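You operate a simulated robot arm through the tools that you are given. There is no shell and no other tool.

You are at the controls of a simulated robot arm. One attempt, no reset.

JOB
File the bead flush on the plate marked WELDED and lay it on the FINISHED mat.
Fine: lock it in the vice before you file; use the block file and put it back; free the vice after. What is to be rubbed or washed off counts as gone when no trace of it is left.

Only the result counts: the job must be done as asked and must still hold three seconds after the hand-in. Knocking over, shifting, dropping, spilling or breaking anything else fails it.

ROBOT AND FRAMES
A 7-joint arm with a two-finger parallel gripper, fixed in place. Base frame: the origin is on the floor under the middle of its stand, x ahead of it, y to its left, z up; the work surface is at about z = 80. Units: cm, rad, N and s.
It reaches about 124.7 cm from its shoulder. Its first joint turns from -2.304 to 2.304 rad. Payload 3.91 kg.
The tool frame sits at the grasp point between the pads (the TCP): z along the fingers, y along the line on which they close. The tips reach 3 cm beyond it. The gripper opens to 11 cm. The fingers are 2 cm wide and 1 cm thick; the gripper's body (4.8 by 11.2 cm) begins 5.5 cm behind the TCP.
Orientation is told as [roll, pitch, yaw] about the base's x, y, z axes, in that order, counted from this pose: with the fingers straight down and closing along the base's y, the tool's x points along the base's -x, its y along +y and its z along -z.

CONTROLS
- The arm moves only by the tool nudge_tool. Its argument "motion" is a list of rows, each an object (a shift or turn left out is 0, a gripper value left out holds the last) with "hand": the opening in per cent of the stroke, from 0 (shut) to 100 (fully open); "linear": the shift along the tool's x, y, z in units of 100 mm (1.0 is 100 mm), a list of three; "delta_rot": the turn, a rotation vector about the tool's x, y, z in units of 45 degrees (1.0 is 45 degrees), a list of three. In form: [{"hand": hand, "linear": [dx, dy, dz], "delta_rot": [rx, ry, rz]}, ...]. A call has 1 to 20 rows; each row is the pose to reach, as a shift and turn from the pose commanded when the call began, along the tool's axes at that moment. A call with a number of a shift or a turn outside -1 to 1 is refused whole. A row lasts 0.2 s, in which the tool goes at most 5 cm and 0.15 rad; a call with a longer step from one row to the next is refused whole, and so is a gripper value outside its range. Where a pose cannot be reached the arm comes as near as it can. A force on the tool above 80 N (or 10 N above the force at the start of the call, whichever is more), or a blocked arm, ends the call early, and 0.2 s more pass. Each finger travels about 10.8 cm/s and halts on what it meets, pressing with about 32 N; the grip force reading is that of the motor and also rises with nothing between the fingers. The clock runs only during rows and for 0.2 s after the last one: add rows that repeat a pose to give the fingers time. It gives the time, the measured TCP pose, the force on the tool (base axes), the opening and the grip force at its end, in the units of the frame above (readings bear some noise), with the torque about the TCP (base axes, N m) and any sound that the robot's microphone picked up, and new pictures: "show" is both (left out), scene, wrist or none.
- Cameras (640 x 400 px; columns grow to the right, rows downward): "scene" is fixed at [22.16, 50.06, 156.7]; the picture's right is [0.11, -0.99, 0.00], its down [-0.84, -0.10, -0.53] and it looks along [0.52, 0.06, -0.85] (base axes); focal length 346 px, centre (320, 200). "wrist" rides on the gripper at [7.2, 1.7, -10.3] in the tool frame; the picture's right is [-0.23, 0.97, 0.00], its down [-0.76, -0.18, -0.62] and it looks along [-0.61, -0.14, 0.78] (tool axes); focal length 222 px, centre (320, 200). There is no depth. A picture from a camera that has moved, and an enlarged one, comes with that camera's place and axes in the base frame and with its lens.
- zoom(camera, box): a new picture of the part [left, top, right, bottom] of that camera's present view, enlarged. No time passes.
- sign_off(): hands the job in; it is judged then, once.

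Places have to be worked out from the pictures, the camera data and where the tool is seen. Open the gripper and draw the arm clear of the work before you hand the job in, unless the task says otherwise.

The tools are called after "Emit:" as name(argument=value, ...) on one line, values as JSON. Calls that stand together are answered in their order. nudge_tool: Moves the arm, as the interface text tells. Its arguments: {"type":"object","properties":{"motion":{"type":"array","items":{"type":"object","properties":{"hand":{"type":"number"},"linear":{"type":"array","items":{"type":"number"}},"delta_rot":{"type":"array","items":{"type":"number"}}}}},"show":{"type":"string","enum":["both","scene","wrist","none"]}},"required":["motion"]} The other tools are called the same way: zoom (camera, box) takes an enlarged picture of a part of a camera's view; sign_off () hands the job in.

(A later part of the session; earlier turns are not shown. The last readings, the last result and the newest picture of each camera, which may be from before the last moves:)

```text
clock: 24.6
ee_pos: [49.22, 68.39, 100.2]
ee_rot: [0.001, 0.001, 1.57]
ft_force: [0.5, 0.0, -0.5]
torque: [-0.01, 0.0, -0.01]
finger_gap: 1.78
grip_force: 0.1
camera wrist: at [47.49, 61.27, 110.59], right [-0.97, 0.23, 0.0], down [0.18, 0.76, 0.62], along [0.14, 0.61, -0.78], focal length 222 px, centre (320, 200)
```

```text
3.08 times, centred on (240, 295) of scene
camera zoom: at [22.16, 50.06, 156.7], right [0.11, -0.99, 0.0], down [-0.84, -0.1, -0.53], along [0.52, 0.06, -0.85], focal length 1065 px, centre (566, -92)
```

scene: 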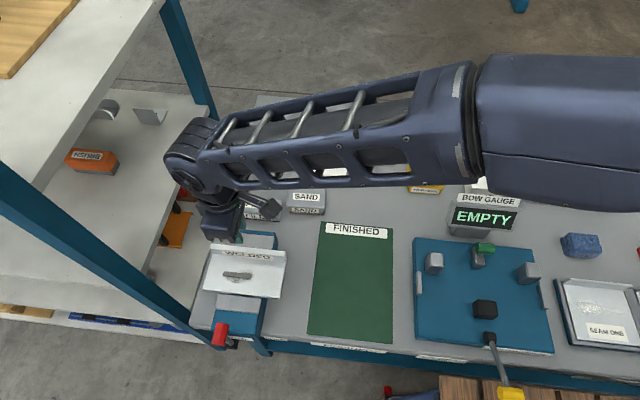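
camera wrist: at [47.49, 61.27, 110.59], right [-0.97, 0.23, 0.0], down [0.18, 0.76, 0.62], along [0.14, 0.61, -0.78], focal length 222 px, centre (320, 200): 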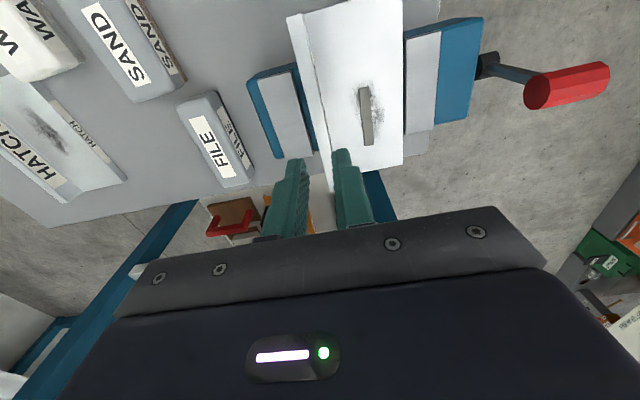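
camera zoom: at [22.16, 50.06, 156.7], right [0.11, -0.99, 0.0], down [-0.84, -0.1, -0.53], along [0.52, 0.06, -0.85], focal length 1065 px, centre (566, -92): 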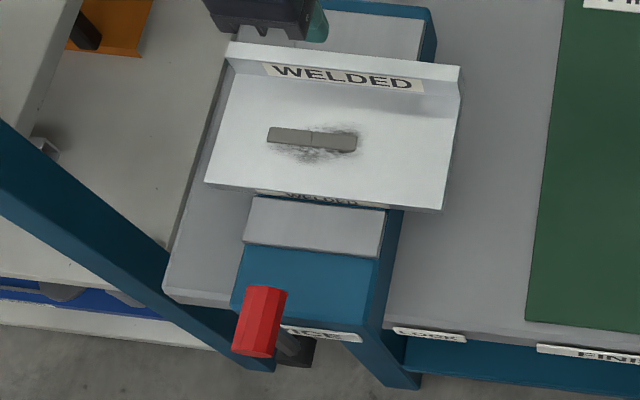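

The plate sits properly between the jaws. Next is the lever: I'll turn back to yaw 0 and go above the −x half of the red handle, around x≈30, which keeps the fingers clear of the shaft.

Emit:
nudge_tool(motion=[{"linear": [0, 0.1, -0.2], "delta_rot": [0, 0, 0.16], "hand": 45}, {"linear": [0, 0.3, -0.4], "delta_rot": [0, 0, 0.33]}, {"linear": [0, 0.5, -0.4], "delta_rot": [0, 0, 0.5]}, {"linear": [0, 0.65, -0.4], "delta_rot": [0, 0, 0.67]}, {"linear": [0, 0.8, -0.4], "delta_rot": [0, 0, 0.84]}, {"linear": [0, 0.95, -0.4], "delta_rot": [0, 0, 1]}], show="none")

Emit:
nudge_tool(motion=[{"linear": [0.11, 0.11, 0], "delta_rot": [0, 0, 0.16]}, {"linear": [0.22, 0.22, 0], "delta_rot": [0, 0, 0.33]}, {"linear": [0.33, 0.33, 0], "delta_rot": [0, 0, 0.5]}, {"linear": [0.45, 0.45, 0], "delta_rot": [0, 0, 0.67]}, {"linear": [0.57, 0.57, 0], "delta_rot": [0, 0, 0.84]}, {"linear": [0.686, 0.686, 0], "delta_rot": [0, 0, 1]}], show="both")

```text
clock: 26.0
ee_pos: [39.69, 68.43, 104.28]
ee_rot: [0.001, 0.0, 0.783]
ft_force: [0.9, 0.2, 0.1]
torque: [-0.02, 0.01, 0.0]
finger_gap: 4.96
grip_force: 0.1
```

```text
clock: 27.4
ee_pos: [30.08, 68.47, 104.46]
ee_rot: [0.001, 0.001, -0.005]
ft_force: [0.0, 0.1, -1.0]
torque: [-0.02, 0.03, -0.02]
finger_gap: 4.94
grip_force: 0.0
camera wrist: at [22.87, 70.2, 114.68], right [0.23, 0.97, 0.0], down [0.76, -0.18, 0.62], along [0.61, -0.14, -0.78], focal length 222 px, centre (320, 200)
```

scene: 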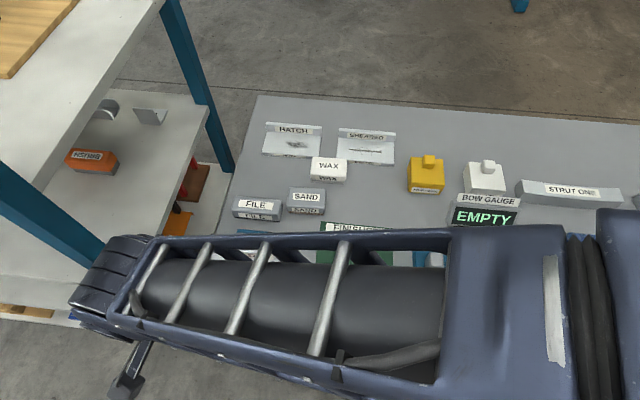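
wrist: 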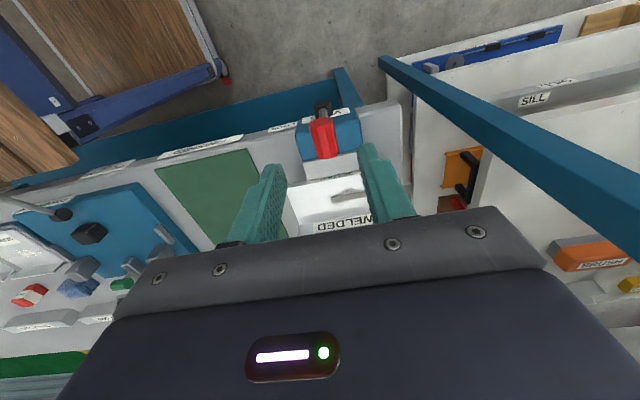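

Emit:
zoom(camera="wrist", box=[240, 80, 420, 200])

```text
3.33 times, centred on (330, 140) of wrist
camera zoom: at [22.87, 70.2, 114.68], right [0.23, 0.97, 0.0], down [0.76, -0.18, 0.62], along [0.61, -0.14, -0.78], focal length 740 px, centre (287, 400)
```

zoom: 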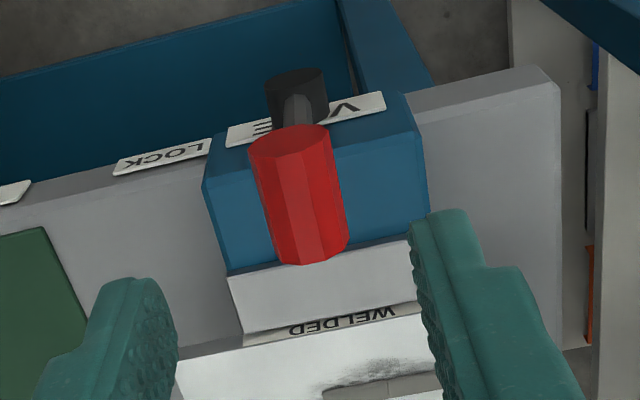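

From two views the red handle spans x≈30.1–33.9 at y≈68.5, z≈94.2, with the pivot at z≈84.2 (arm about 10 cm). I'll descend around its −x end at x≈30.35.

Emit:
nudge_tool(motion=[{"linear": [-0.01, 0, 0.25]}, {"linear": [-0.02, 0, 0.5]}, {"linear": [-0.025, 0, 0.75]}, {"linear": [-0.025, 0, 1.0]}], show="both")

```text
clock: 28.4
ee_pos: [30.4, 68.44, 94.28]
ee_rot: [-0.001, -0.001, 0.0]
ft_force: [-0.3, 0.2, 0.1]
torque: [0.02, -0.02, -0.01]
finger_gap: 4.96
grip_force: 0.0
camera wrist: at [23.06, 70.2, 104.66], right [0.23, 0.97, 0.0], down [0.76, -0.18, 0.62], along [0.61, -0.14, -0.78], focal length 222 px, centre (320, 200)
```

scene: 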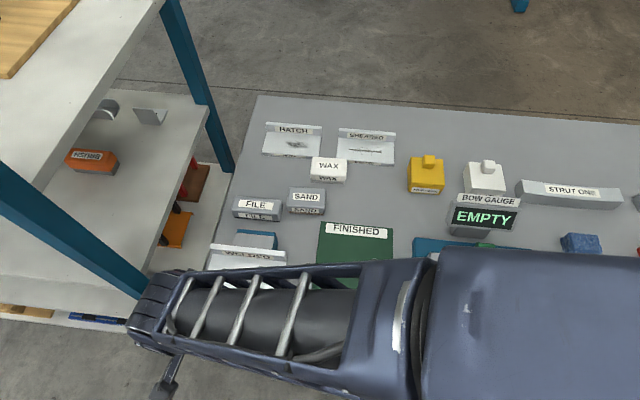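
wrist: 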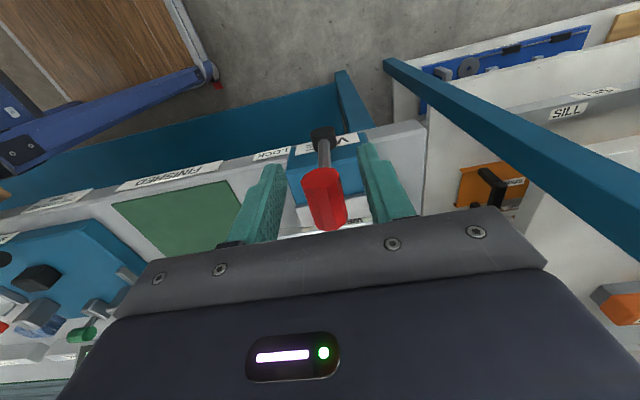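

The handle is between the fingers, so I'll close on it.

Emit:
nudge_tool(motion=[{"hand": 30}, {"hand": 15}, {"hand": 0}, {"hand": 0}], show="wrist")

```text
clock: 29.4
ee_pos: [30.4, 68.52, 94.36]
ee_rot: [0.002, -0.001, -0.001]
ft_force: [-0.6, -0.7, -3.0]
torque: [0.0, -0.03, 0.29]
finger_gap: 2.3
grip_force: 45.2
camera wrist: at [23.05, 70.21, 104.64], right [0.23, 0.97, 0.0], down [0.76, -0.18, 0.62], along [0.61, -0.14, -0.78], focal length 222 px, centre (320, 200)
```

wrist: 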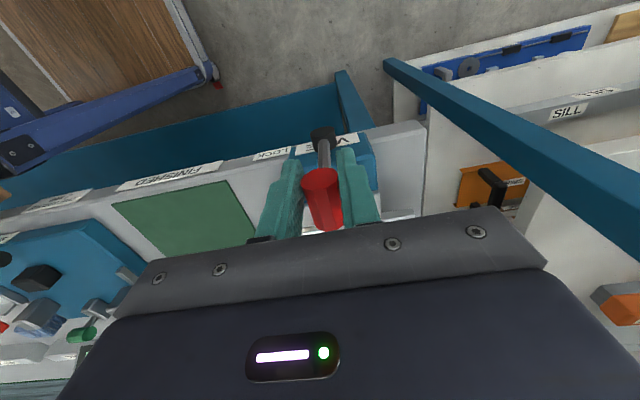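

The grip is firm at 2.3 cm. I'll swing the lever towards −y (LOCK) along the arc, first 20°.

Emit:
nudge_tool(motion=[{"linear": [0, -0.044, 0.001]}, {"linear": [0, -0.088, 0.004]}, {"linear": [0, -0.132, 0.0087]}, {"linear": [0, -0.175, 0.0153]}, {"linear": [0, -0.218, 0.024]}, {"linear": [0, -0.261, 0.0344]}, {"linear": [0, -0.304, 0.047]}, {"linear": [0, -0.345, 0.061]}], show="wrist")

```text
clock: 31.2
ee_pos: [30.31, 65.1, 93.87]
ee_rot: [0.0, 0.0, 0.0]
ft_force: [0.5, 8.3, 4.9]
torque: [0.85, -0.13, 0.02]
finger_gap: 2.25
grip_force: 44.6
camera wrist: at [23.04, 66.76, 104.13], right [0.23, 0.97, 0.0], down [0.76, -0.18, 0.62], along [0.61, -0.14, -0.78], focal length 222 px, centre (320, 200)
```

wrist: 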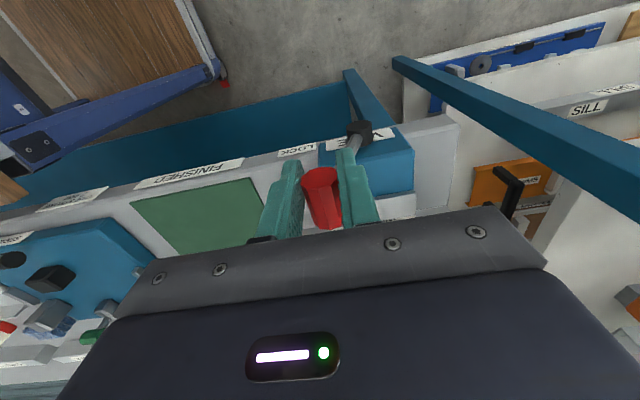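

The lever follows with modest force. I'll continue from 20° to 45°.

Emit:
nudge_tool(motion=[{"linear": [0, -0.041, 0.016]}, {"linear": [0, -0.081, 0.034]}, {"linear": [0, -0.121, 0.053]}, {"linear": [0, -0.16, 0.074]}, {"linear": [0, -0.197, 0.097]}, {"linear": [0, -0.234, 0.122]}, {"linear": [0, -0.27, 0.148]}, {"linear": [0, -0.304, 0.175]}, {"linear": [0, -0.337, 0.204]}, {"linear": [0, -0.369, 0.235]}], show="wrist")

```text
clock: 33.4
ee_pos: [30.28, 61.41, 91.37]
ee_rot: [0.002, 0.001, 0.001]
ft_force: [-12.7, 6.2, -1.6]
torque: [0.28, -0.08, 0.4]
finger_gap: 2.25
grip_force: 44.7
camera wrist: at [22.97, 63.08, 101.7], right [0.23, 0.97, 0.0], down [0.76, -0.18, 0.62], along [0.61, -0.14, -0.78], focal length 222 px, centre (320, 200)
```

wrist: 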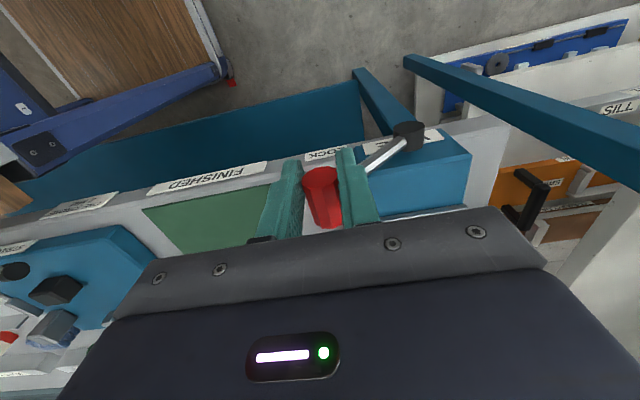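

The −x force suggests the shaft is rubbing the finger's side, so I'll shift 0.3 cm towards −x while continuing from 45° to 70°.

Emit:
nudge_tool(motion=[{"linear": [0.01, 0, 0]}, {"linear": [0.02, -0.03, 0.032]}, {"linear": [0.03, -0.0595, 0.065]}, {"linear": [0.03, -0.087, 0.1]}, {"linear": [0.03, -0.113, 0.135]}, {"linear": [0.03, -0.138, 0.172]}, {"linear": [0.03, -0.16, 0.209]}, {"linear": [0.03, -0.182, 0.248]}, {"linear": [0.03, -0.201, 0.287]}, {"linear": [0.03, -0.219, 0.328]}, {"linear": [0.03, -0.235, 0.369]}], show="wrist")

```text
clock: 35.8
ee_pos: [30.17, 59.36, 87.76]
ee_rot: [0.0, 0.0, -0.001]
ft_force: [30.2, 49.9, -10.7]
torque: [0.74, -0.41, 0.32]
finger_gap: 2.32
grip_force: 44.0
camera wrist: at [22.83, 60.91, 98.01], right [0.23, 0.97, 0.0], down [0.76, -0.18, 0.62], along [0.61, -0.14, -0.78], focal length 222 px, centre (320, 200)
```

wrist: 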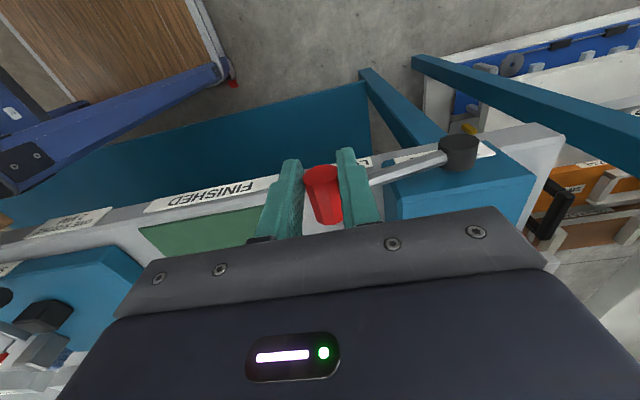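

The +y force of 50 N shows my arc radius is a bit too large; the true radius is nearer 9.8 cm. I'll relax by 0.25 cm in y and 0.15 cm in x before continuing.

Emit:
nudge_tool(motion=[{"linear": [-0.01, 0.015, 0]}, {"linear": [-0.018, 0.025, 0]}], show="none")

```text
clock: 36.4
ee_pos: [30.11, 59.31, 87.59]
ee_rot: [-0.003, 0.002, 0.002]
ft_force: [11.4, 21.5, -4.0]
torque: [0.4, -0.09, 0.36]
finger_gap: 2.29
grip_force: 45.8
```

Fitting the points gives an effective radius of about 8.9 cm and pivot z≈85.5, so the lever is already around 75°. I'll continue mainly downwards in small steps.

Emit:
nudge_tool(motion=[{"linear": [-0.005, 0.01, 0.02]}, {"linear": [-0.005, 0.008, 0.04]}, {"linear": [-0.005, 0.006, 0.06]}, {"linear": [-0.005, 0.004, 0.08]}, {"linear": [-0.005, 0.0, 0.1]}], show="wrist")

```text
clock: 37.6
ee_pos: [30.06, 59.13, 86.62]
ee_rot: [-0.003, 0.001, -0.001]
ft_force: [-18.4, -28.7, 1.8]
torque: [-0.51, 0.44, -0.09]
finger_gap: 2.27
grip_force: 45.8
camera wrist: at [22.84, 60.83, 96.98], right [0.23, 0.97, 0.0], down [0.76, -0.18, 0.62], along [0.61, -0.14, -0.78], focal length 222 px, centre (320, 200)
```

wrist: 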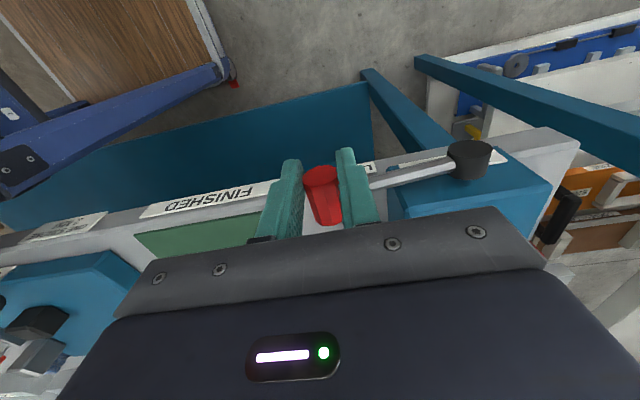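

The sign flipped, so the true arc lies between my two guesses (R≈9.9). I'll continue down with a little more −y.

Emit:
nudge_tool(motion=[{"linear": [0.005, -0.02, 0.01]}, {"linear": [0.01, -0.025, 0.03]}, {"linear": [0.01, -0.03, 0.05]}, {"linear": [0.01, -0.034, 0.07]}, {"linear": [0.01, -0.038, 0.09]}, {"linear": [0.01, -0.042, 0.11]}], show="wrist")

```text
clock: 39.0
ee_pos: [30.1, 58.97, 85.77]
ee_rot: [0.003, -0.002, 0.0]
ft_force: [-10.9, 15.6, 2.3]
torque: [0.48, -0.02, 0.16]
finger_gap: 2.24
grip_force: 45.4
camera wrist: at [22.84, 60.69, 95.97], right [0.23, 0.97, 0.0], down [0.76, -0.18, 0.62], along [0.61, -0.14, -0.78], focal length 222 px, centre (320, 200)
```

wrist: 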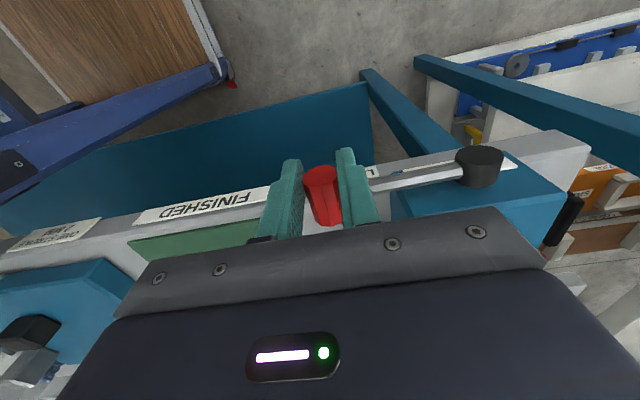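

The vertical force is still small. I'll continue down another 1.5 cm to reach horizontal.

Emit:
nudge_tool(motion=[{"linear": [0, 0.008, 0.02]}, {"linear": [0, 0.006, 0.05]}, {"linear": [0, 0.003, 0.08]}, {"linear": [0, 0.0, 0.11]}, {"linear": [0, 0.0, 0.14]}], show="wrist")

```text
clock: 40.2
ee_pos: [30.12, 58.87, 84.13]
ee_rot: [0.003, 0.0, -0.003]
ft_force: [3.6, 37.2, 37.5]
torque: [0.4, -0.28, 0.13]
finger_gap: 2.26
grip_force: 45.1
camera wrist: at [22.91, 60.69, 94.58], right [0.23, 0.97, 0.0], down [0.76, -0.18, 0.62], along [0.61, -0.14, -0.78], focal length 222 px, centre (320, 200)
```

wrist: 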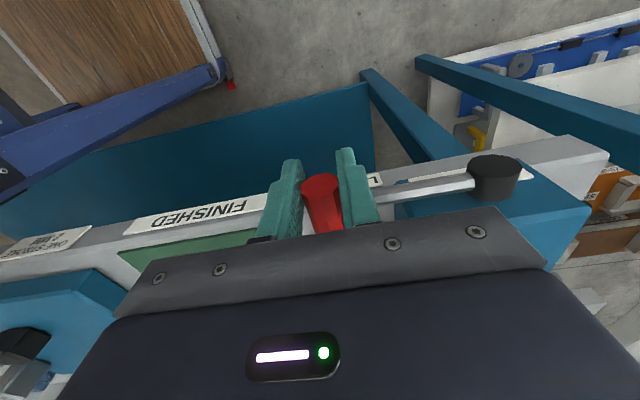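

Fz rose to 37 N at z≈84.1, so this looks like the end stop. I'll press 0.1 cm more to confirm.

Emit:
nudge_tool(motion=[{"linear": [0, 0.01, 0.005]}, {"linear": [0, 0.015, 0.01]}], show="none")

```text
clock: 40.8
ee_pos: [30.19, 59.1, 84.08]
ee_rot: [-0.001, 0.0, -0.003]
ft_force: [5.4, 24.2, 39.8]
torque: [0.29, -0.3, 0.15]
finger_gap: 2.25
grip_force: 45.4
```

It's at the stop. I'll open the fingers and withdraw upwards.

Emit:
nudge_tool(motion=[{"hand": 20}, {"hand": 40}, {"hand": 45}, {"hand": 45}], show="wrist")

Emit:
nudge_tool(motion=[{"linear": [0.01, 0, -0.1]}, {"linear": [0.01, 0, -0.3]}, {"linear": [0.01, 0, -0.6]}, {"linear": [0.01, 0, -1.0]}], show="both")

```text
clock: 41.8
ee_pos: [30.07, 58.94, 84.0]
ee_rot: [-0.001, -0.002, 0.001]
ft_force: [0.9, -0.6, 0.3]
torque: [0.03, 0.01, 0.02]
finger_gap: 4.95
grip_force: 0.1
camera wrist: at [22.85, 60.69, 94.4], right [0.23, 0.97, 0.0], down [0.76, -0.18, 0.62], along [0.61, -0.14, -0.78], focal length 222 px, centre (320, 200)
```

wrist: 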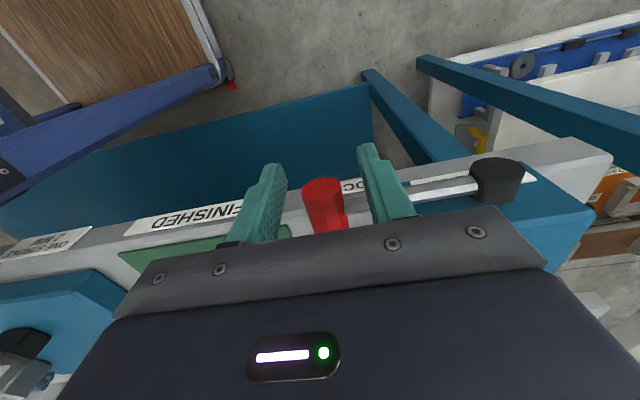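

```text
clock: 42.8
ee_pos: [30.09, 59.06, 94.17]
ee_rot: [0.0, 0.001, 0.0]
ft_force: [0.4, -0.5, 0.3]
torque: [-0.04, 0.01, -0.03]
finger_gap: 4.95
grip_force: 0.0
camera wrist: at [22.79, 60.73, 104.46], right [0.23, 0.97, 0.0], down [0.76, -0.18, 0.62], along [0.61, -0.14, -0.78], focal length 222 px, centre (320, 200)
```

scene: 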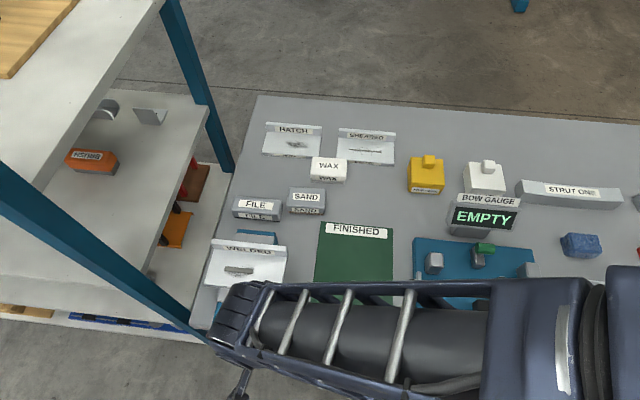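
wrist: 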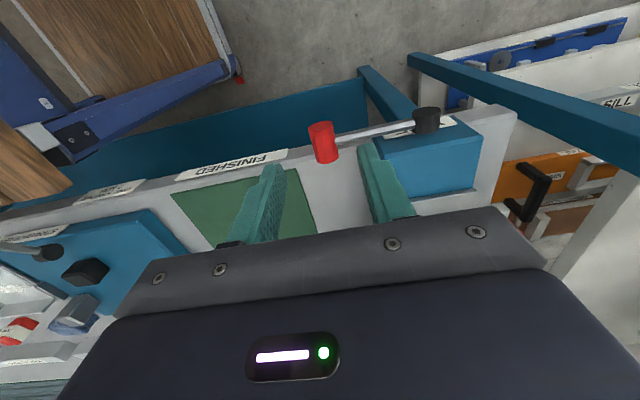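

The lever rests horizontally in front of the LOCK label. I'll move over the vice, turning to yaw 90°, to check whether the jaws closed on the plate.

Emit:
nudge_tool(motion=[{"linear": [-0.1, 0.05, -0.2], "delta_rot": [0, 0, -0.16]}, {"linear": [-0.25, 0.1, -0.4], "delta_rot": [0, 0, -0.33]}, {"linear": [-0.4, 0.15, -0.6], "delta_rot": [0, 0, -0.5]}, {"linear": [-0.6, 0.2, -0.8], "delta_rot": [0, 0, -0.67]}, {"linear": [-0.75, 0.25, -0.8], "delta_rot": [0, 0, -0.84]}, {"linear": [-0.9, 0.3, -0.8], "delta_rot": [0, 0, -1]}], show="none")

Emit:
nudge_tool(motion=[{"linear": [-0.15, -0.08, 0], "delta_rot": [0, 0, -0.16]}, {"linear": [-0.31, -0.17, 0], "delta_rot": [0, 0, -0.33]}, {"linear": [-0.46, -0.25, 0], "delta_rot": [0, 0, -0.5]}, {"linear": [-0.62, -0.33, 0], "delta_rot": [0, 0, -0.67]}, {"linear": [-0.77, -0.42, 0], "delta_rot": [0, 0, -0.84]}, {"linear": [-0.92, -0.495, 0], "delta_rot": [0, 0, -1]}], show="both")

```text
clock: 44.2
ee_pos: [39.18, 61.96, 102.19]
ee_rot: [0.0, -0.001, 0.787]
ft_force: [-0.8, 0.6, 0.9]
torque: [0.0, -0.03, 0.02]
finger_gap: 4.94
grip_force: 0.1
```

```text
clock: 45.6
ee_pos: [49.04, 65.05, 102.14]
ee_rot: [0.0, -0.001, 1.574]
ft_force: [-0.5, 0.7, 0.1]
torque: [0.02, -0.05, 0.03]
finger_gap: 4.93
grip_force: 0.0
camera wrist: at [47.27, 57.82, 112.43], right [-0.97, 0.23, 0.0], down [0.18, 0.76, 0.62], along [0.14, 0.61, -0.78], focal length 222 px, centre (320, 200)
```

scene: 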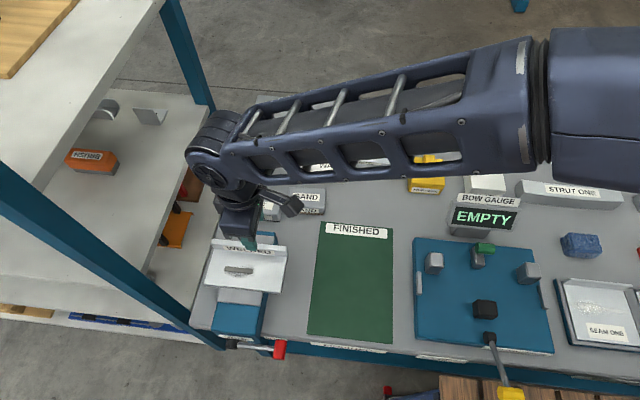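
wrist: 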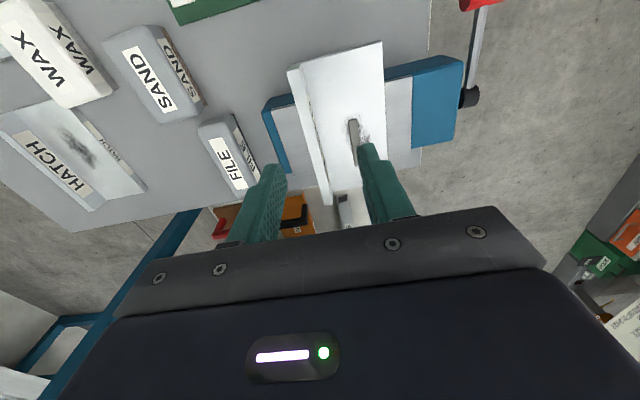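

Emit:
zoom(camera="scene", box=[180, 230, 300, 360])

Emit:
zoom(camera="wrist", box=[240, 20, 500, 210])

```text
3.08 times, centred on (240, 295) of scene
camera zoom: at [22.16, 50.06, 156.7], right [0.11, -0.99, 0.0], down [-0.84, -0.1, -0.53], along [0.52, 0.06, -0.85], focal length 1065 px, centre (566, -92)
```

zoom: 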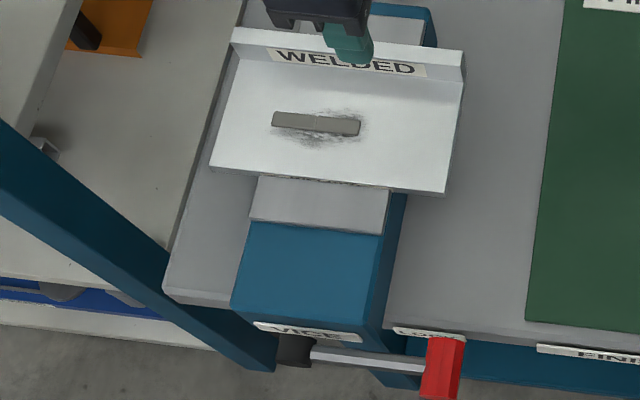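

```text
2.11 times, centred on (370, 115) of wrist
camera zoom: at [47.27, 57.82, 112.43], right [-0.97, 0.23, 0.0], down [0.18, 0.76, 0.62], along [0.14, 0.61, -0.78], focal length 468 px, centre (215, 379)
```

zoom: 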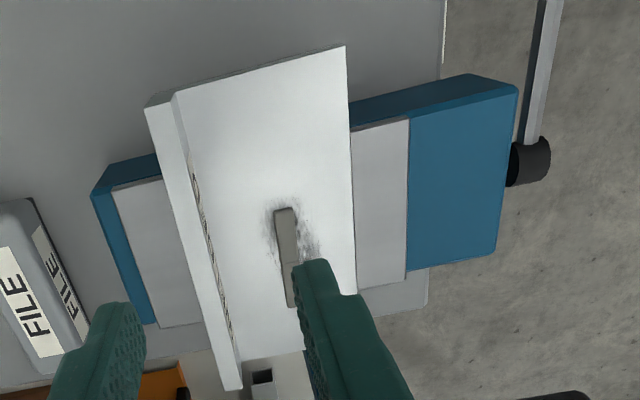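

The near jaw has moved in and pinned the plate against the far jaw, so it's locked. Now I'll go over the FILE block, centred near (64.0, 70.4).

Emit:
nudge_tool(motion=[{"linear": [-0.14, -0.25, 0]}, {"linear": [-0.27, -0.5, 0]}, {"linear": [-0.4, -0.75, 0]}, {"linear": [-0.535, -1, 0]}], show="none")

Emit:
nudge_tool(motion=[{"linear": [0, -0.15, 0.1], "hand": 60}, {"linear": [0, -0.3, 0.25]}, {"linear": [0, -0.4, 0.4]}, {"linear": [0, -0.49, 0.5]}], show="both")

```text
clock: 46.6
ee_pos: [58.98, 70.23, 101.96]
ee_rot: [-0.001, -0.002, 1.57]
ft_force: [0.0, -0.5, 0.2]
torque: [0.03, 0.0, 0.02]
finger_gap: 4.93
grip_force: 0.0
```

```text
clock: 47.6
ee_pos: [63.82, 70.29, 97.0]
ee_rot: [0.0, 0.002, 1.57]
ft_force: [0.5, 0.3, 0.9]
torque: [-0.02, 0.02, 0.0]
finger_gap: 6.62
grip_force: 0.0
camera wrist: at [62.25, 63.07, 107.39], right [-0.97, 0.23, 0.0], down [0.18, 0.76, 0.62], along [0.14, 0.61, -0.78], focal length 222 px, centre (320, 200)
```

scene: 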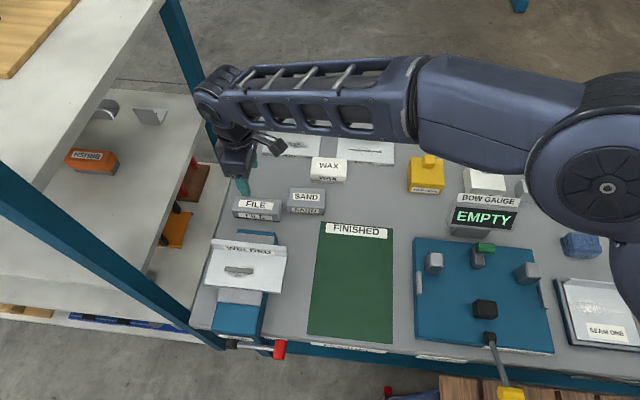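
wrist: 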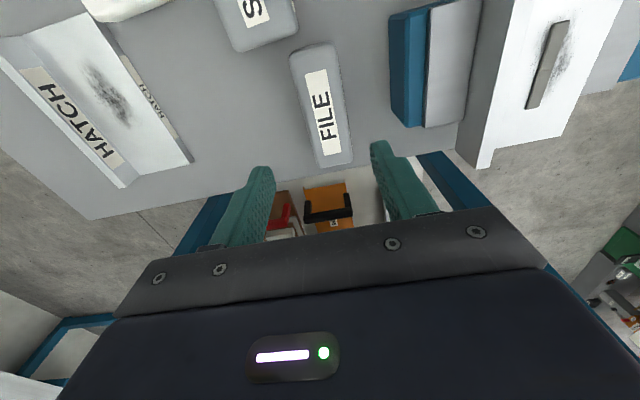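

Emit:
zoom(camera="wrist", box=[250, 20, 410, 180])

```text
2.50 times, centred on (330, 100) of wrist
camera zoom: at [62.25, 63.07, 107.39], right [-0.97, 0.23, 0.0], down [0.18, 0.76, 0.62], along [0.14, 0.61, -0.78], focal length 555 px, centre (295, 450)
```

zoom: 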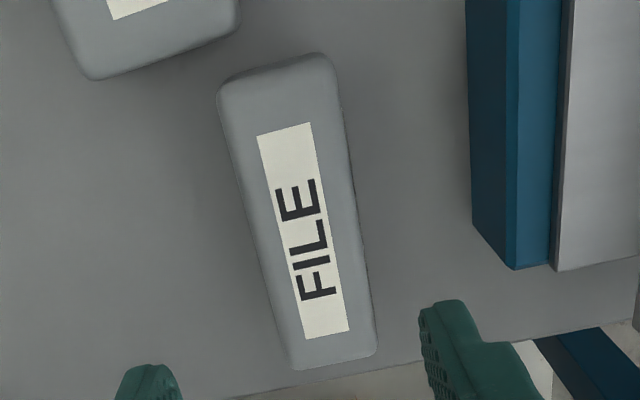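

The file's centre computes to about (63.4, 70.7), 4.3 cm wide in x and aligned with the tool. I'll correct x by −0.4 and y by +0.35 and descend.

Emit:
nudge_tool(motion=[{"linear": [-0.02, 0.02, 0.2]}, {"linear": [-0.035, 0.04, 0.45]}, {"linear": [-0.035, 0.04, 0.7]}, {"linear": [-0.035, 0.04, 0.9]}], show="both")

```text
clock: 48.6
ee_pos: [63.52, 70.64, 88.06]
ee_rot: [0.0, 0.001, 1.572]
ft_force: [-0.3, -0.3, 0.4]
torque: [0.0, -0.01, 0.0]
finger_gap: 6.57
grip_force: 0.1
camera wrist: at [61.79, 63.4, 98.44], right [-0.97, 0.23, 0.0], down [0.18, 0.76, 0.62], along [0.14, 0.61, -0.78], focal length 222 px, centre (320, 200)
```

scene: 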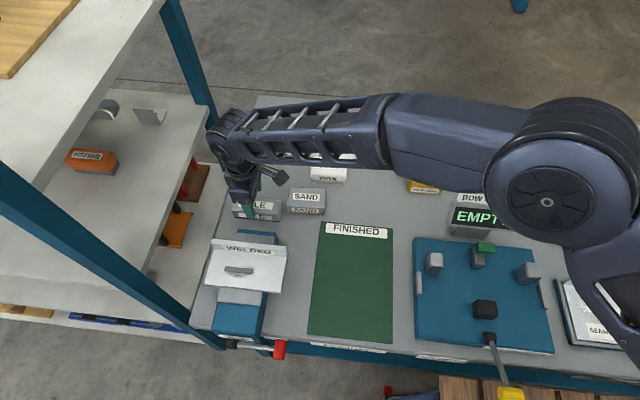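
wrist: 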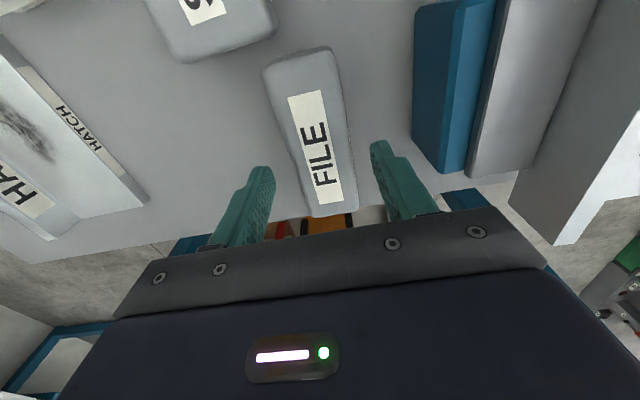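

The file is centred between the fingers. I'll descend to TCP z≈84.1 so the tips end up about 1.1 cm above the file's sole.

Emit:
nudge_tool(motion=[{"linear": [0, 0, 0.13]}, {"linear": [0, 0, 0.26]}, {"linear": [0, 0, 0.39]}], show="wrist")

Emit:
nudge_tool(motion=[{"hand": 45}, {"hand": 30}, {"hand": 15}, {"hand": 15}], show="wrist")

```text
clock: 49.4
ee_pos: [63.62, 70.64, 84.21]
ee_rot: [0.001, 0.0, 1.569]
ft_force: [-0.3, 0.2, -0.1]
torque: [-0.02, -0.01, 0.01]
finger_gap: 6.59
grip_force: 0.0
camera wrist: at [61.8, 63.42, 94.52], right [-0.97, 0.23, 0.0], down [0.18, 0.76, 0.62], along [0.14, 0.61, -0.78], focal length 222 px, centre (320, 200)
```

wrist: 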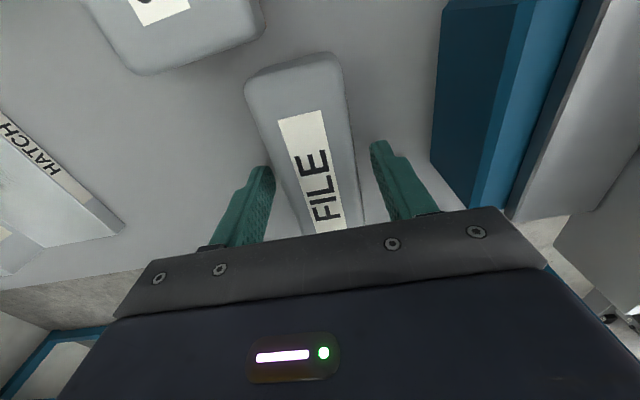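

```text
clock: 50.4
ee_pos: [63.58, 70.66, 84.12]
ee_rot: [-0.001, 0.001, 1.572]
ft_force: [-1.2, 0.0, 0.0]
torque: [0.18, 0.0, 0.06]
finger_gap: 4.38
grip_force: 32.3
camera wrist: at [61.8, 63.43, 94.51], right [-0.97, 0.23, 0.0], down [0.18, 0.76, 0.62], along [0.14, 0.61, -0.78], focal length 222 px, centre (320, 200)
```

wrist: 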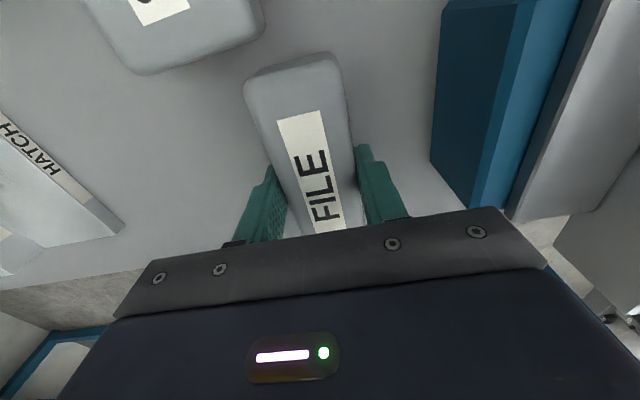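

The file is gripped at a 4.38 cm width; its home pose is TCP (63.58, 70.66, 84.12). I'll lift it.

Emit:
nudge_tool(motion=[{"linear": [0, 0, -0.05]}, {"linear": [0, 0, -0.2]}, {"linear": [0, 0, -0.45]}, {"linear": [0, 0, -0.7]}, {"linear": [0, 0, -1.0]}], show="none")

Emit:
nudge_tool(motion=[{"linear": [0, 0.1, -0.2]}, {"linear": [0.02, 0.3, -0.4]}, {"linear": [0.04, 0.5, -0.5]}, {"linear": [0.06, 0.75, -0.5]}, {"linear": [0.08, 1.0, -0.5]}], show="both")

```text
clock: 51.6
ee_pos: [63.56, 70.78, 94.15]
ee_rot: [-0.001, -0.001, 1.571]
ft_force: [0.3, 0.3, -4.5]
torque: [0.03, 0.0, 0.01]
finger_gap: 4.37
grip_force: 32.1
```

```text
clock: 52.8
ee_pos: [53.49, 69.89, 99.21]
ee_rot: [0.001, 0.0, 1.569]
ft_force: [0.6, 0.0, -4.2]
torque: [0.05, 0.02, -0.01]
finger_gap: 4.39
grip_force: 31.9
camera wrist: at [51.78, 62.68, 109.56], right [-0.97, 0.23, 0.0], down [0.18, 0.76, 0.62], along [0.14, 0.61, -0.78], focal length 222 px, centre (320, 200)
```

scene: 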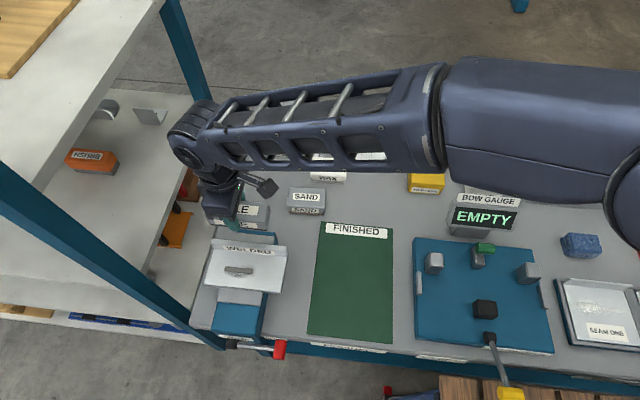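
wrist: 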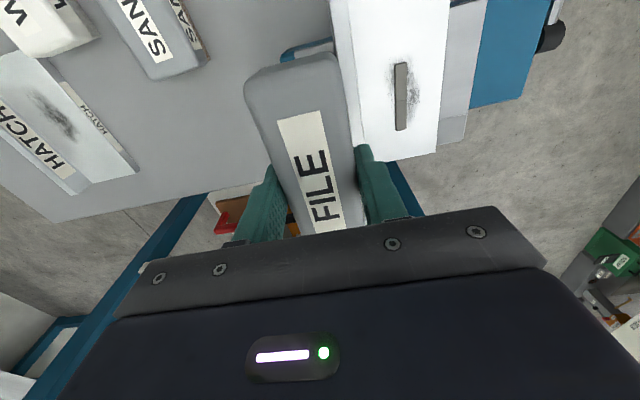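

Emit:
zoom(camera="wrist", box=[300, 0, 500, 180])

```text
2.22 times, centred on (400, 90) of wrist
camera zoom: at [51.78, 62.68, 109.56], right [-0.97, 0.23, 0.0], down [0.18, 0.76, 0.62], along [0.14, 0.61, -0.78], focal length 494 px, centre (142, 444)
```

zoom: 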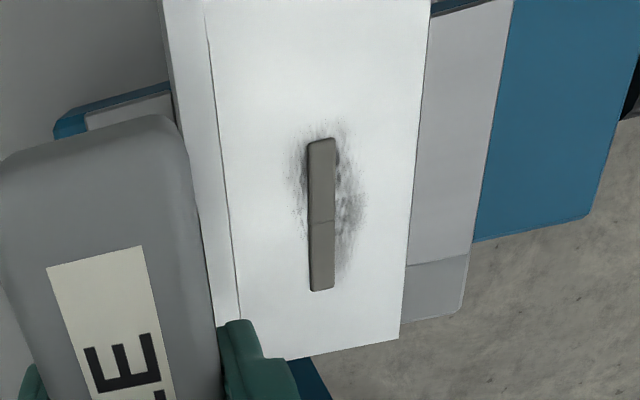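

The bead centre computes to (45.65, 69.97), running y 67–73, and the upstand's front face is at x≈49.5. I'll move the file above the bead at x≈45.4 to keep finger clearance, then descend to just above contact.

Emit:
nudge_tool(motion=[{"linear": [0, 0.2, 0]}, {"linear": [0, 0.4, 0]}, {"linear": [0, 0.6, 0]}, {"linear": [0, 0.81, 0]}], show="none")

Emit:
nudge_tool(motion=[{"linear": [0, 0, 0.15]}, {"linear": [0, 0, 0.3]}, {"linear": [0, 0, 0.45]}, {"linear": [0, 0, 0.6]}], show="both")

```text
clock: 53.8
ee_pos: [45.32, 69.93, 99.06]
ee_rot: [-0.001, 0.001, 1.569]
ft_force: [0.4, -0.4, -4.3]
torque: [0.03, 0.04, -0.01]
finger_gap: 4.39
grip_force: 32.5
```

```text
clock: 54.8
ee_pos: [45.5, 69.99, 93.19]
ee_rot: [0.0, 0.0, 1.569]
ft_force: [0.0, -0.3, -3.6]
torque: [0.04, -0.01, -0.02]
finger_gap: 4.39
grip_force: 31.6
camera wrist: at [43.7, 62.73, 103.5], right [-0.97, 0.23, 0.0], down [0.18, 0.76, 0.62], along [0.14, 0.61, -0.78], focal length 222 px, centre (320, 200)
```

scene: 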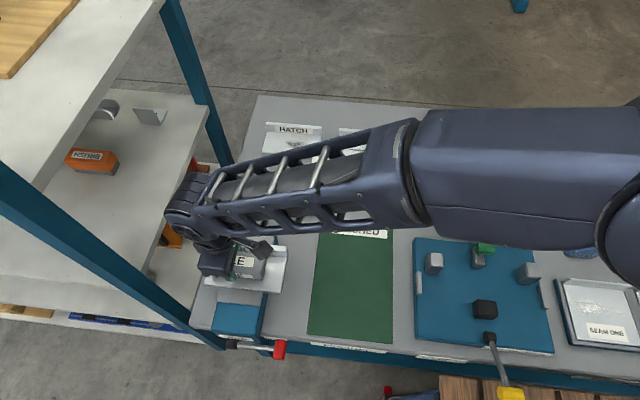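
wrist: 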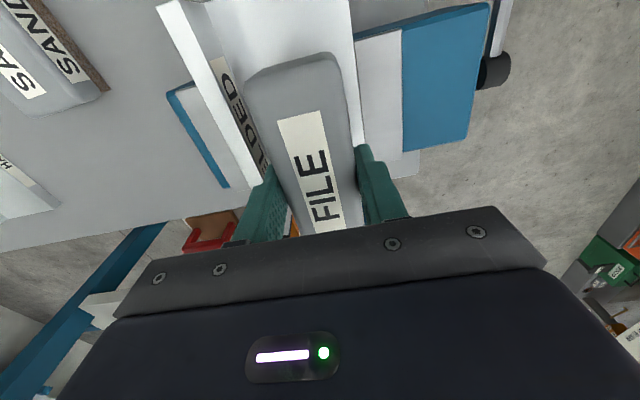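

Emit:
nudge_tool(motion=[{"linear": [0, 0, 0.05]}, {"linear": [0, 0, 0.1]}, {"linear": [0, 0, 0.14]}], show="none")

Emit:
nudge_tool(motion=[{"linear": [0, 0, 0.01]}, {"linear": [0, 0, 0.02]}], show="none")

```text
clock: 55.6
ee_pos: [45.54, 69.99, 91.73]
ee_rot: [0.0, 0.0, 1.569]
ft_force: [-0.6, -0.4, -3.2]
torque: [-0.01, 0.03, -0.04]
finger_gap: 4.37
grip_force: 31.9
```

```text
clock: 56.2
ee_pos: [45.48, 69.82, 91.69]
ee_rot: [-0.001, -0.001, 1.571]
ft_force: [0.5, 0.7, -3.3]
torque: [0.01, 0.0, 0.03]
finger_gap: 4.39
grip_force: 31.9
```

No contact yet at z≈91.7. I'll lower in 0.1 cm steps.

Emit:
nudge_tool(motion=[{"linear": [0, 0, 0.01]}, {"linear": [0, 0, 0.01]}], show="none")

Emit:
nudge_tool(motion=[{"linear": [0, 0, 0.01]}, {"linear": [0, 0, 0.01]}], show="none")

```text
clock: 56.8
ee_pos: [45.43, 69.98, 91.53]
ee_rot: [0.0, 0.0, 1.572]
ft_force: [0.3, 0.2, -2.4]
torque: [0.0, -0.01, 0.01]
finger_gap: 4.37
grip_force: 31.6
```

```text
clock: 57.4
ee_pos: [45.52, 69.94, 91.29]
ee_rot: [0.001, 0.001, 1.572]
ft_force: [-0.1, -0.1, -2.7]
torque: [0.01, 0.02, 0.0]
finger_gap: 4.4
grip_force: 31.8
```

Still no contact, so I'll continue.

Emit:
nudge_tool(motion=[{"linear": [0, 0, 0.01]}, {"linear": [0, 0, 0.01]}], show="none")

Emit:
nudge_tool(motion=[{"linear": [0, 0, 0.01]}, {"linear": [0, 0, 0.01]}], show="none")

```text
clock: 58.0
ee_pos: [45.45, 69.9, 91.35]
ee_rot: [0.0, -0.002, 1.571]
ft_force: [2.0, 1.4, 8.7]
torque: [-0.65, 0.03, 0.11]
finger_gap: 4.39
grip_force: 31.8
```

```text
clock: 58.6
ee_pos: [45.33, 69.84, 91.36]
ee_rot: [0.0, -0.001, 1.57]
ft_force: [3.0, 0.5, 24.0]
torque: [-0.56, 0.0, 0.05]
finger_gap: 4.39
grip_force: 31.8
```

Contact with the bead is at TCP z≈91.35, with about 27 N of downward force. I'll start filing strokes of ±2.5 cm along the bead.

Emit:
nudge_tool(motion=[{"linear": [0.125, 0, 0]}, {"linear": [0.25, 0, 0]}, {"linear": [0.125, 0, 0]}, {"linear": [0, 0, 0]}, {"linear": [-0.125, 0, 0]}, {"linear": [-0.25, 0, 0]}, {"linear": [-0.125, 0, 0]}, {"linear": [0, 0, 0]}, {"linear": [0.125, 0, 0]}, {"linear": [0.25, 0, 0]}, {"linear": [0.125, 0, 0]}, {"linear": [0, 0, 0]}, {"linear": [-0.125, 0, 0]}, {"linear": [-0.25, 0, 0]}, {"linear": [-0.125, 0, 0]}, {"linear": [0, 0, 0]}], show="both")

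```text
clock: 62.0
ee_pos: [45.51, 69.89, 91.21]
ee_rot: [0.0, -0.001, 1.571]
ft_force: [-1.8, 0.2, 4.1]
torque: [0.47, 0.04, 0.06]
finger_gap: 4.37
grip_force: 31.9
camera wrist: at [43.71, 62.62, 101.55], right [-0.97, 0.23, 0.0], down [0.18, 0.76, 0.62], along [0.14, 0.61, -0.78], focal length 222 px, centre (320, 200)
```

scene: 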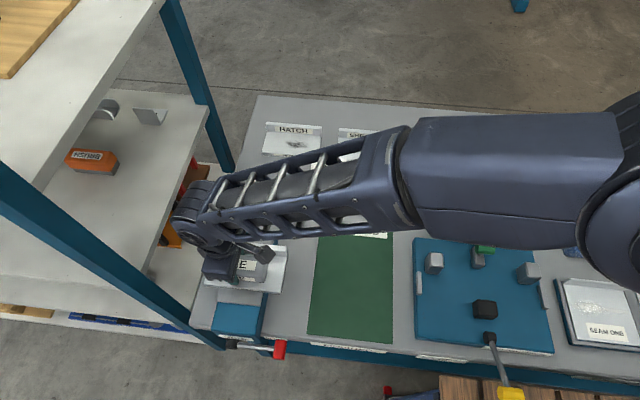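
wrist: 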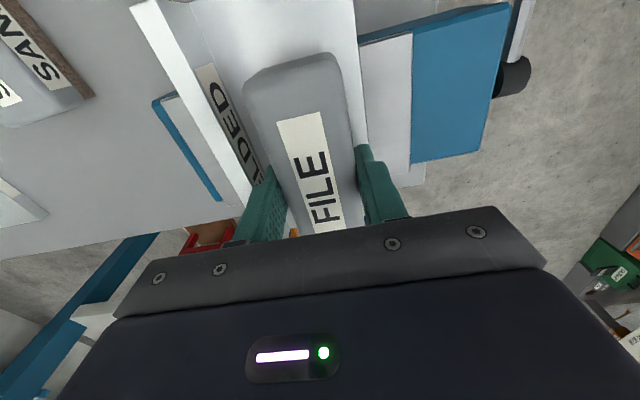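

The bead is wearing: z is down to 91.21 and the force has dropped. I'll continue with strokes while lowering gradually.

Emit:
nudge_tool(motion=[{"linear": [0.125, 0, 0.01]}, {"linear": [0.25, 0, 0.012]}, {"linear": [0.125, 0, 0.014]}, {"linear": [0, 0, 0.016]}, {"linear": [-0.125, 0, 0.018]}, {"linear": [-0.25, 0, 0.02]}, {"linear": [-0.125, 0, 0.02]}, {"linear": [0, 0, 0.02]}, {"linear": [0.125, 0, 0.02]}, {"linear": [0.25, 0, 0.02]}, {"linear": [0.125, 0, 0.02]}, {"linear": [0, 0, 0.02]}, {"linear": [-0.125, 0, 0.02]}, {"linear": [-0.25, 0, 0.02]}, {"linear": [-0.125, 0, 0.02]}, {"linear": [0, 0, 0.02]}], show="wrist")

```text
clock: 65.4
ee_pos: [45.43, 69.89, 90.88]
ee_rot: [-0.003, -0.001, 1.571]
ft_force: [-0.1, 2.6, 11.2]
torque: [0.92, 0.03, 0.01]
finger_gap: 4.37
grip_force: 32.6
camera wrist: at [43.7, 62.61, 101.33], right [-0.97, 0.23, 0.0], down [0.18, 0.76, 0.62], along [0.14, 0.61, -0.78], focal length 222 px, centre (320, 200)
```

wrist: 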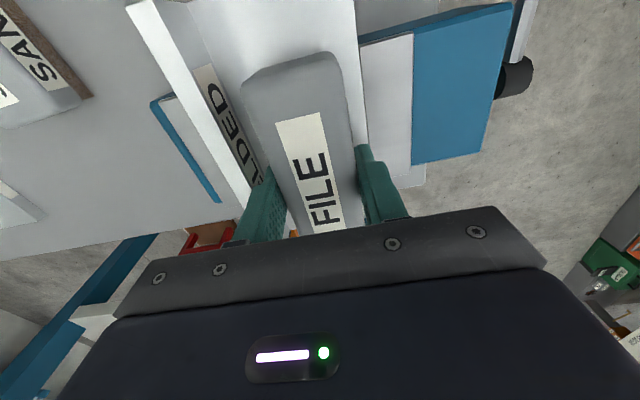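

z is now about 90.95 with 15 N net, so wear is progressing. I'll do one more round slightly lower, then lift to inspect.

Emit:
nudge_tool(motion=[{"linear": [0.125, 0, 0.005]}, {"linear": [0.25, 0, 0.01]}, {"linear": [0.125, 0, 0.01]}, {"linear": [0, 0, 0.01]}, {"linear": [-0.125, 0, 0.01]}, {"linear": [-0.25, 0, 0.01]}, {"linear": [-0.125, 0, 0.01]}, {"linear": [0, 0, 0.01]}, {"linear": [0.125, 0, 0.01]}, {"linear": [0.25, 0, 0.01]}, {"linear": [0.125, 0, 0.01]}, {"linear": [0, 0, 0.01]}, {"linear": [-0.125, 0, 0.01]}, {"linear": [-0.25, 0, 0.01]}, {"linear": [-0.125, 0, 0.01]}, {"linear": [0, 0, 0.01]}], show="none")

Emit:
nudge_tool(motion=[{"linear": [0, 0, -0.05]}, {"linear": [0, 0, -0.2]}, {"linear": [0, 0, -0.5]}, {"linear": [0, -0.3, -0.8]}, {"linear": [0, -0.7, -0.8]}, {"linear": [0, -1, -0.8]}], show="both")

```text
clock: 68.8
ee_pos: [45.3, 69.78, 90.95]
ee_rot: [0.0, 0.001, 1.57]
ft_force: [-0.1, 3.6, 12.8]
torque: [0.57, 0.02, 0.0]
finger_gap: 4.38
grip_force: 32.0
```

```text
clock: 70.2
ee_pos: [55.47, 69.85, 98.98]
ee_rot: [0.002, 0.0, 1.571]
ft_force: [-0.8, 0.2, -2.7]
torque: [-0.05, -0.04, 0.01]
finger_gap: 4.38
grip_force: 31.6
camera wrist: at [53.66, 62.66, 109.32], right [-0.97, 0.23, 0.0], down [0.18, 0.76, 0.62], along [0.14, 0.61, -0.78], focal length 222 px, centre (320, 200)
```

scene: 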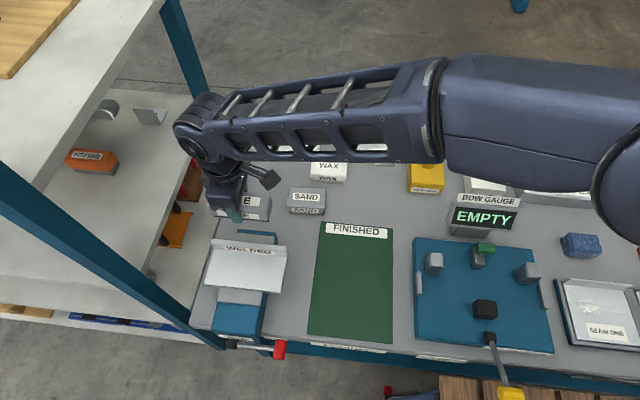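
wrist: 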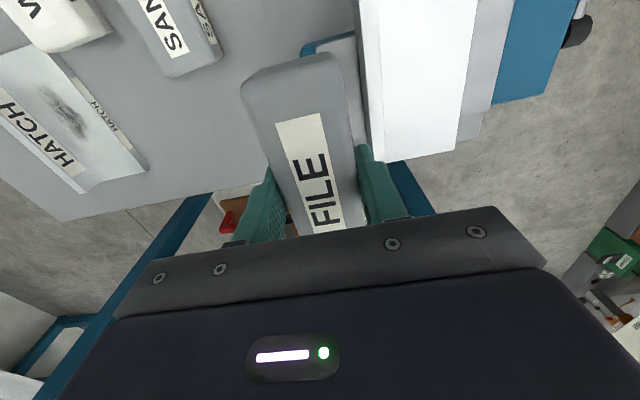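

The bead appears to be gone. I'll zoom in to check for any trace.

Emit:
zoom(camera="wrist", box=[340, 0, 500, 170])

Emit:
zoom(camera="scene", box=[195, 230, 295, 310])

```text
2.35 times, centred on (420, 85) of wrist
camera zoom: at [53.66, 62.66, 109.32], right [-0.97, 0.23, 0.0], down [0.18, 0.76, 0.62], along [0.14, 0.61, -0.78], focal length 523 px, centre (85, 471)
```

zoom: 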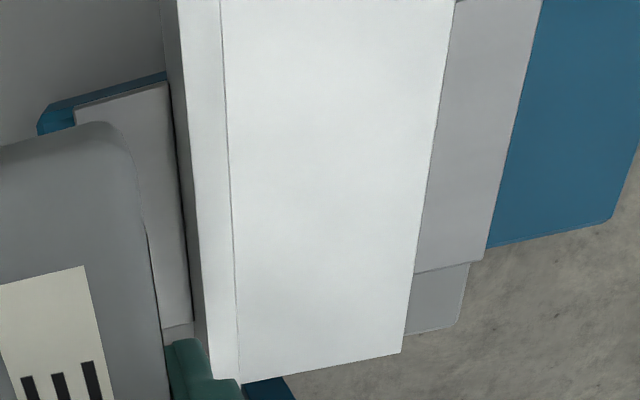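

```text
5.00 times, centred on (245, 270) of scene
camera zoom: at [22.16, 50.06, 156.7], right [0.11, -0.99, 0.0], down [-0.84, -0.1, -0.53], along [0.52, 0.06, -0.85], focal length 1731 px, centre (695, -150)
```

zoom: 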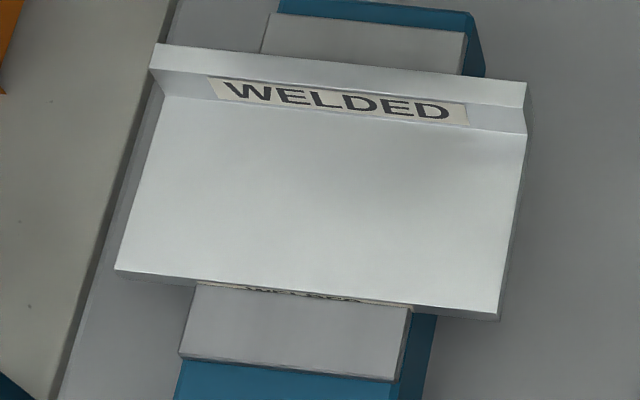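

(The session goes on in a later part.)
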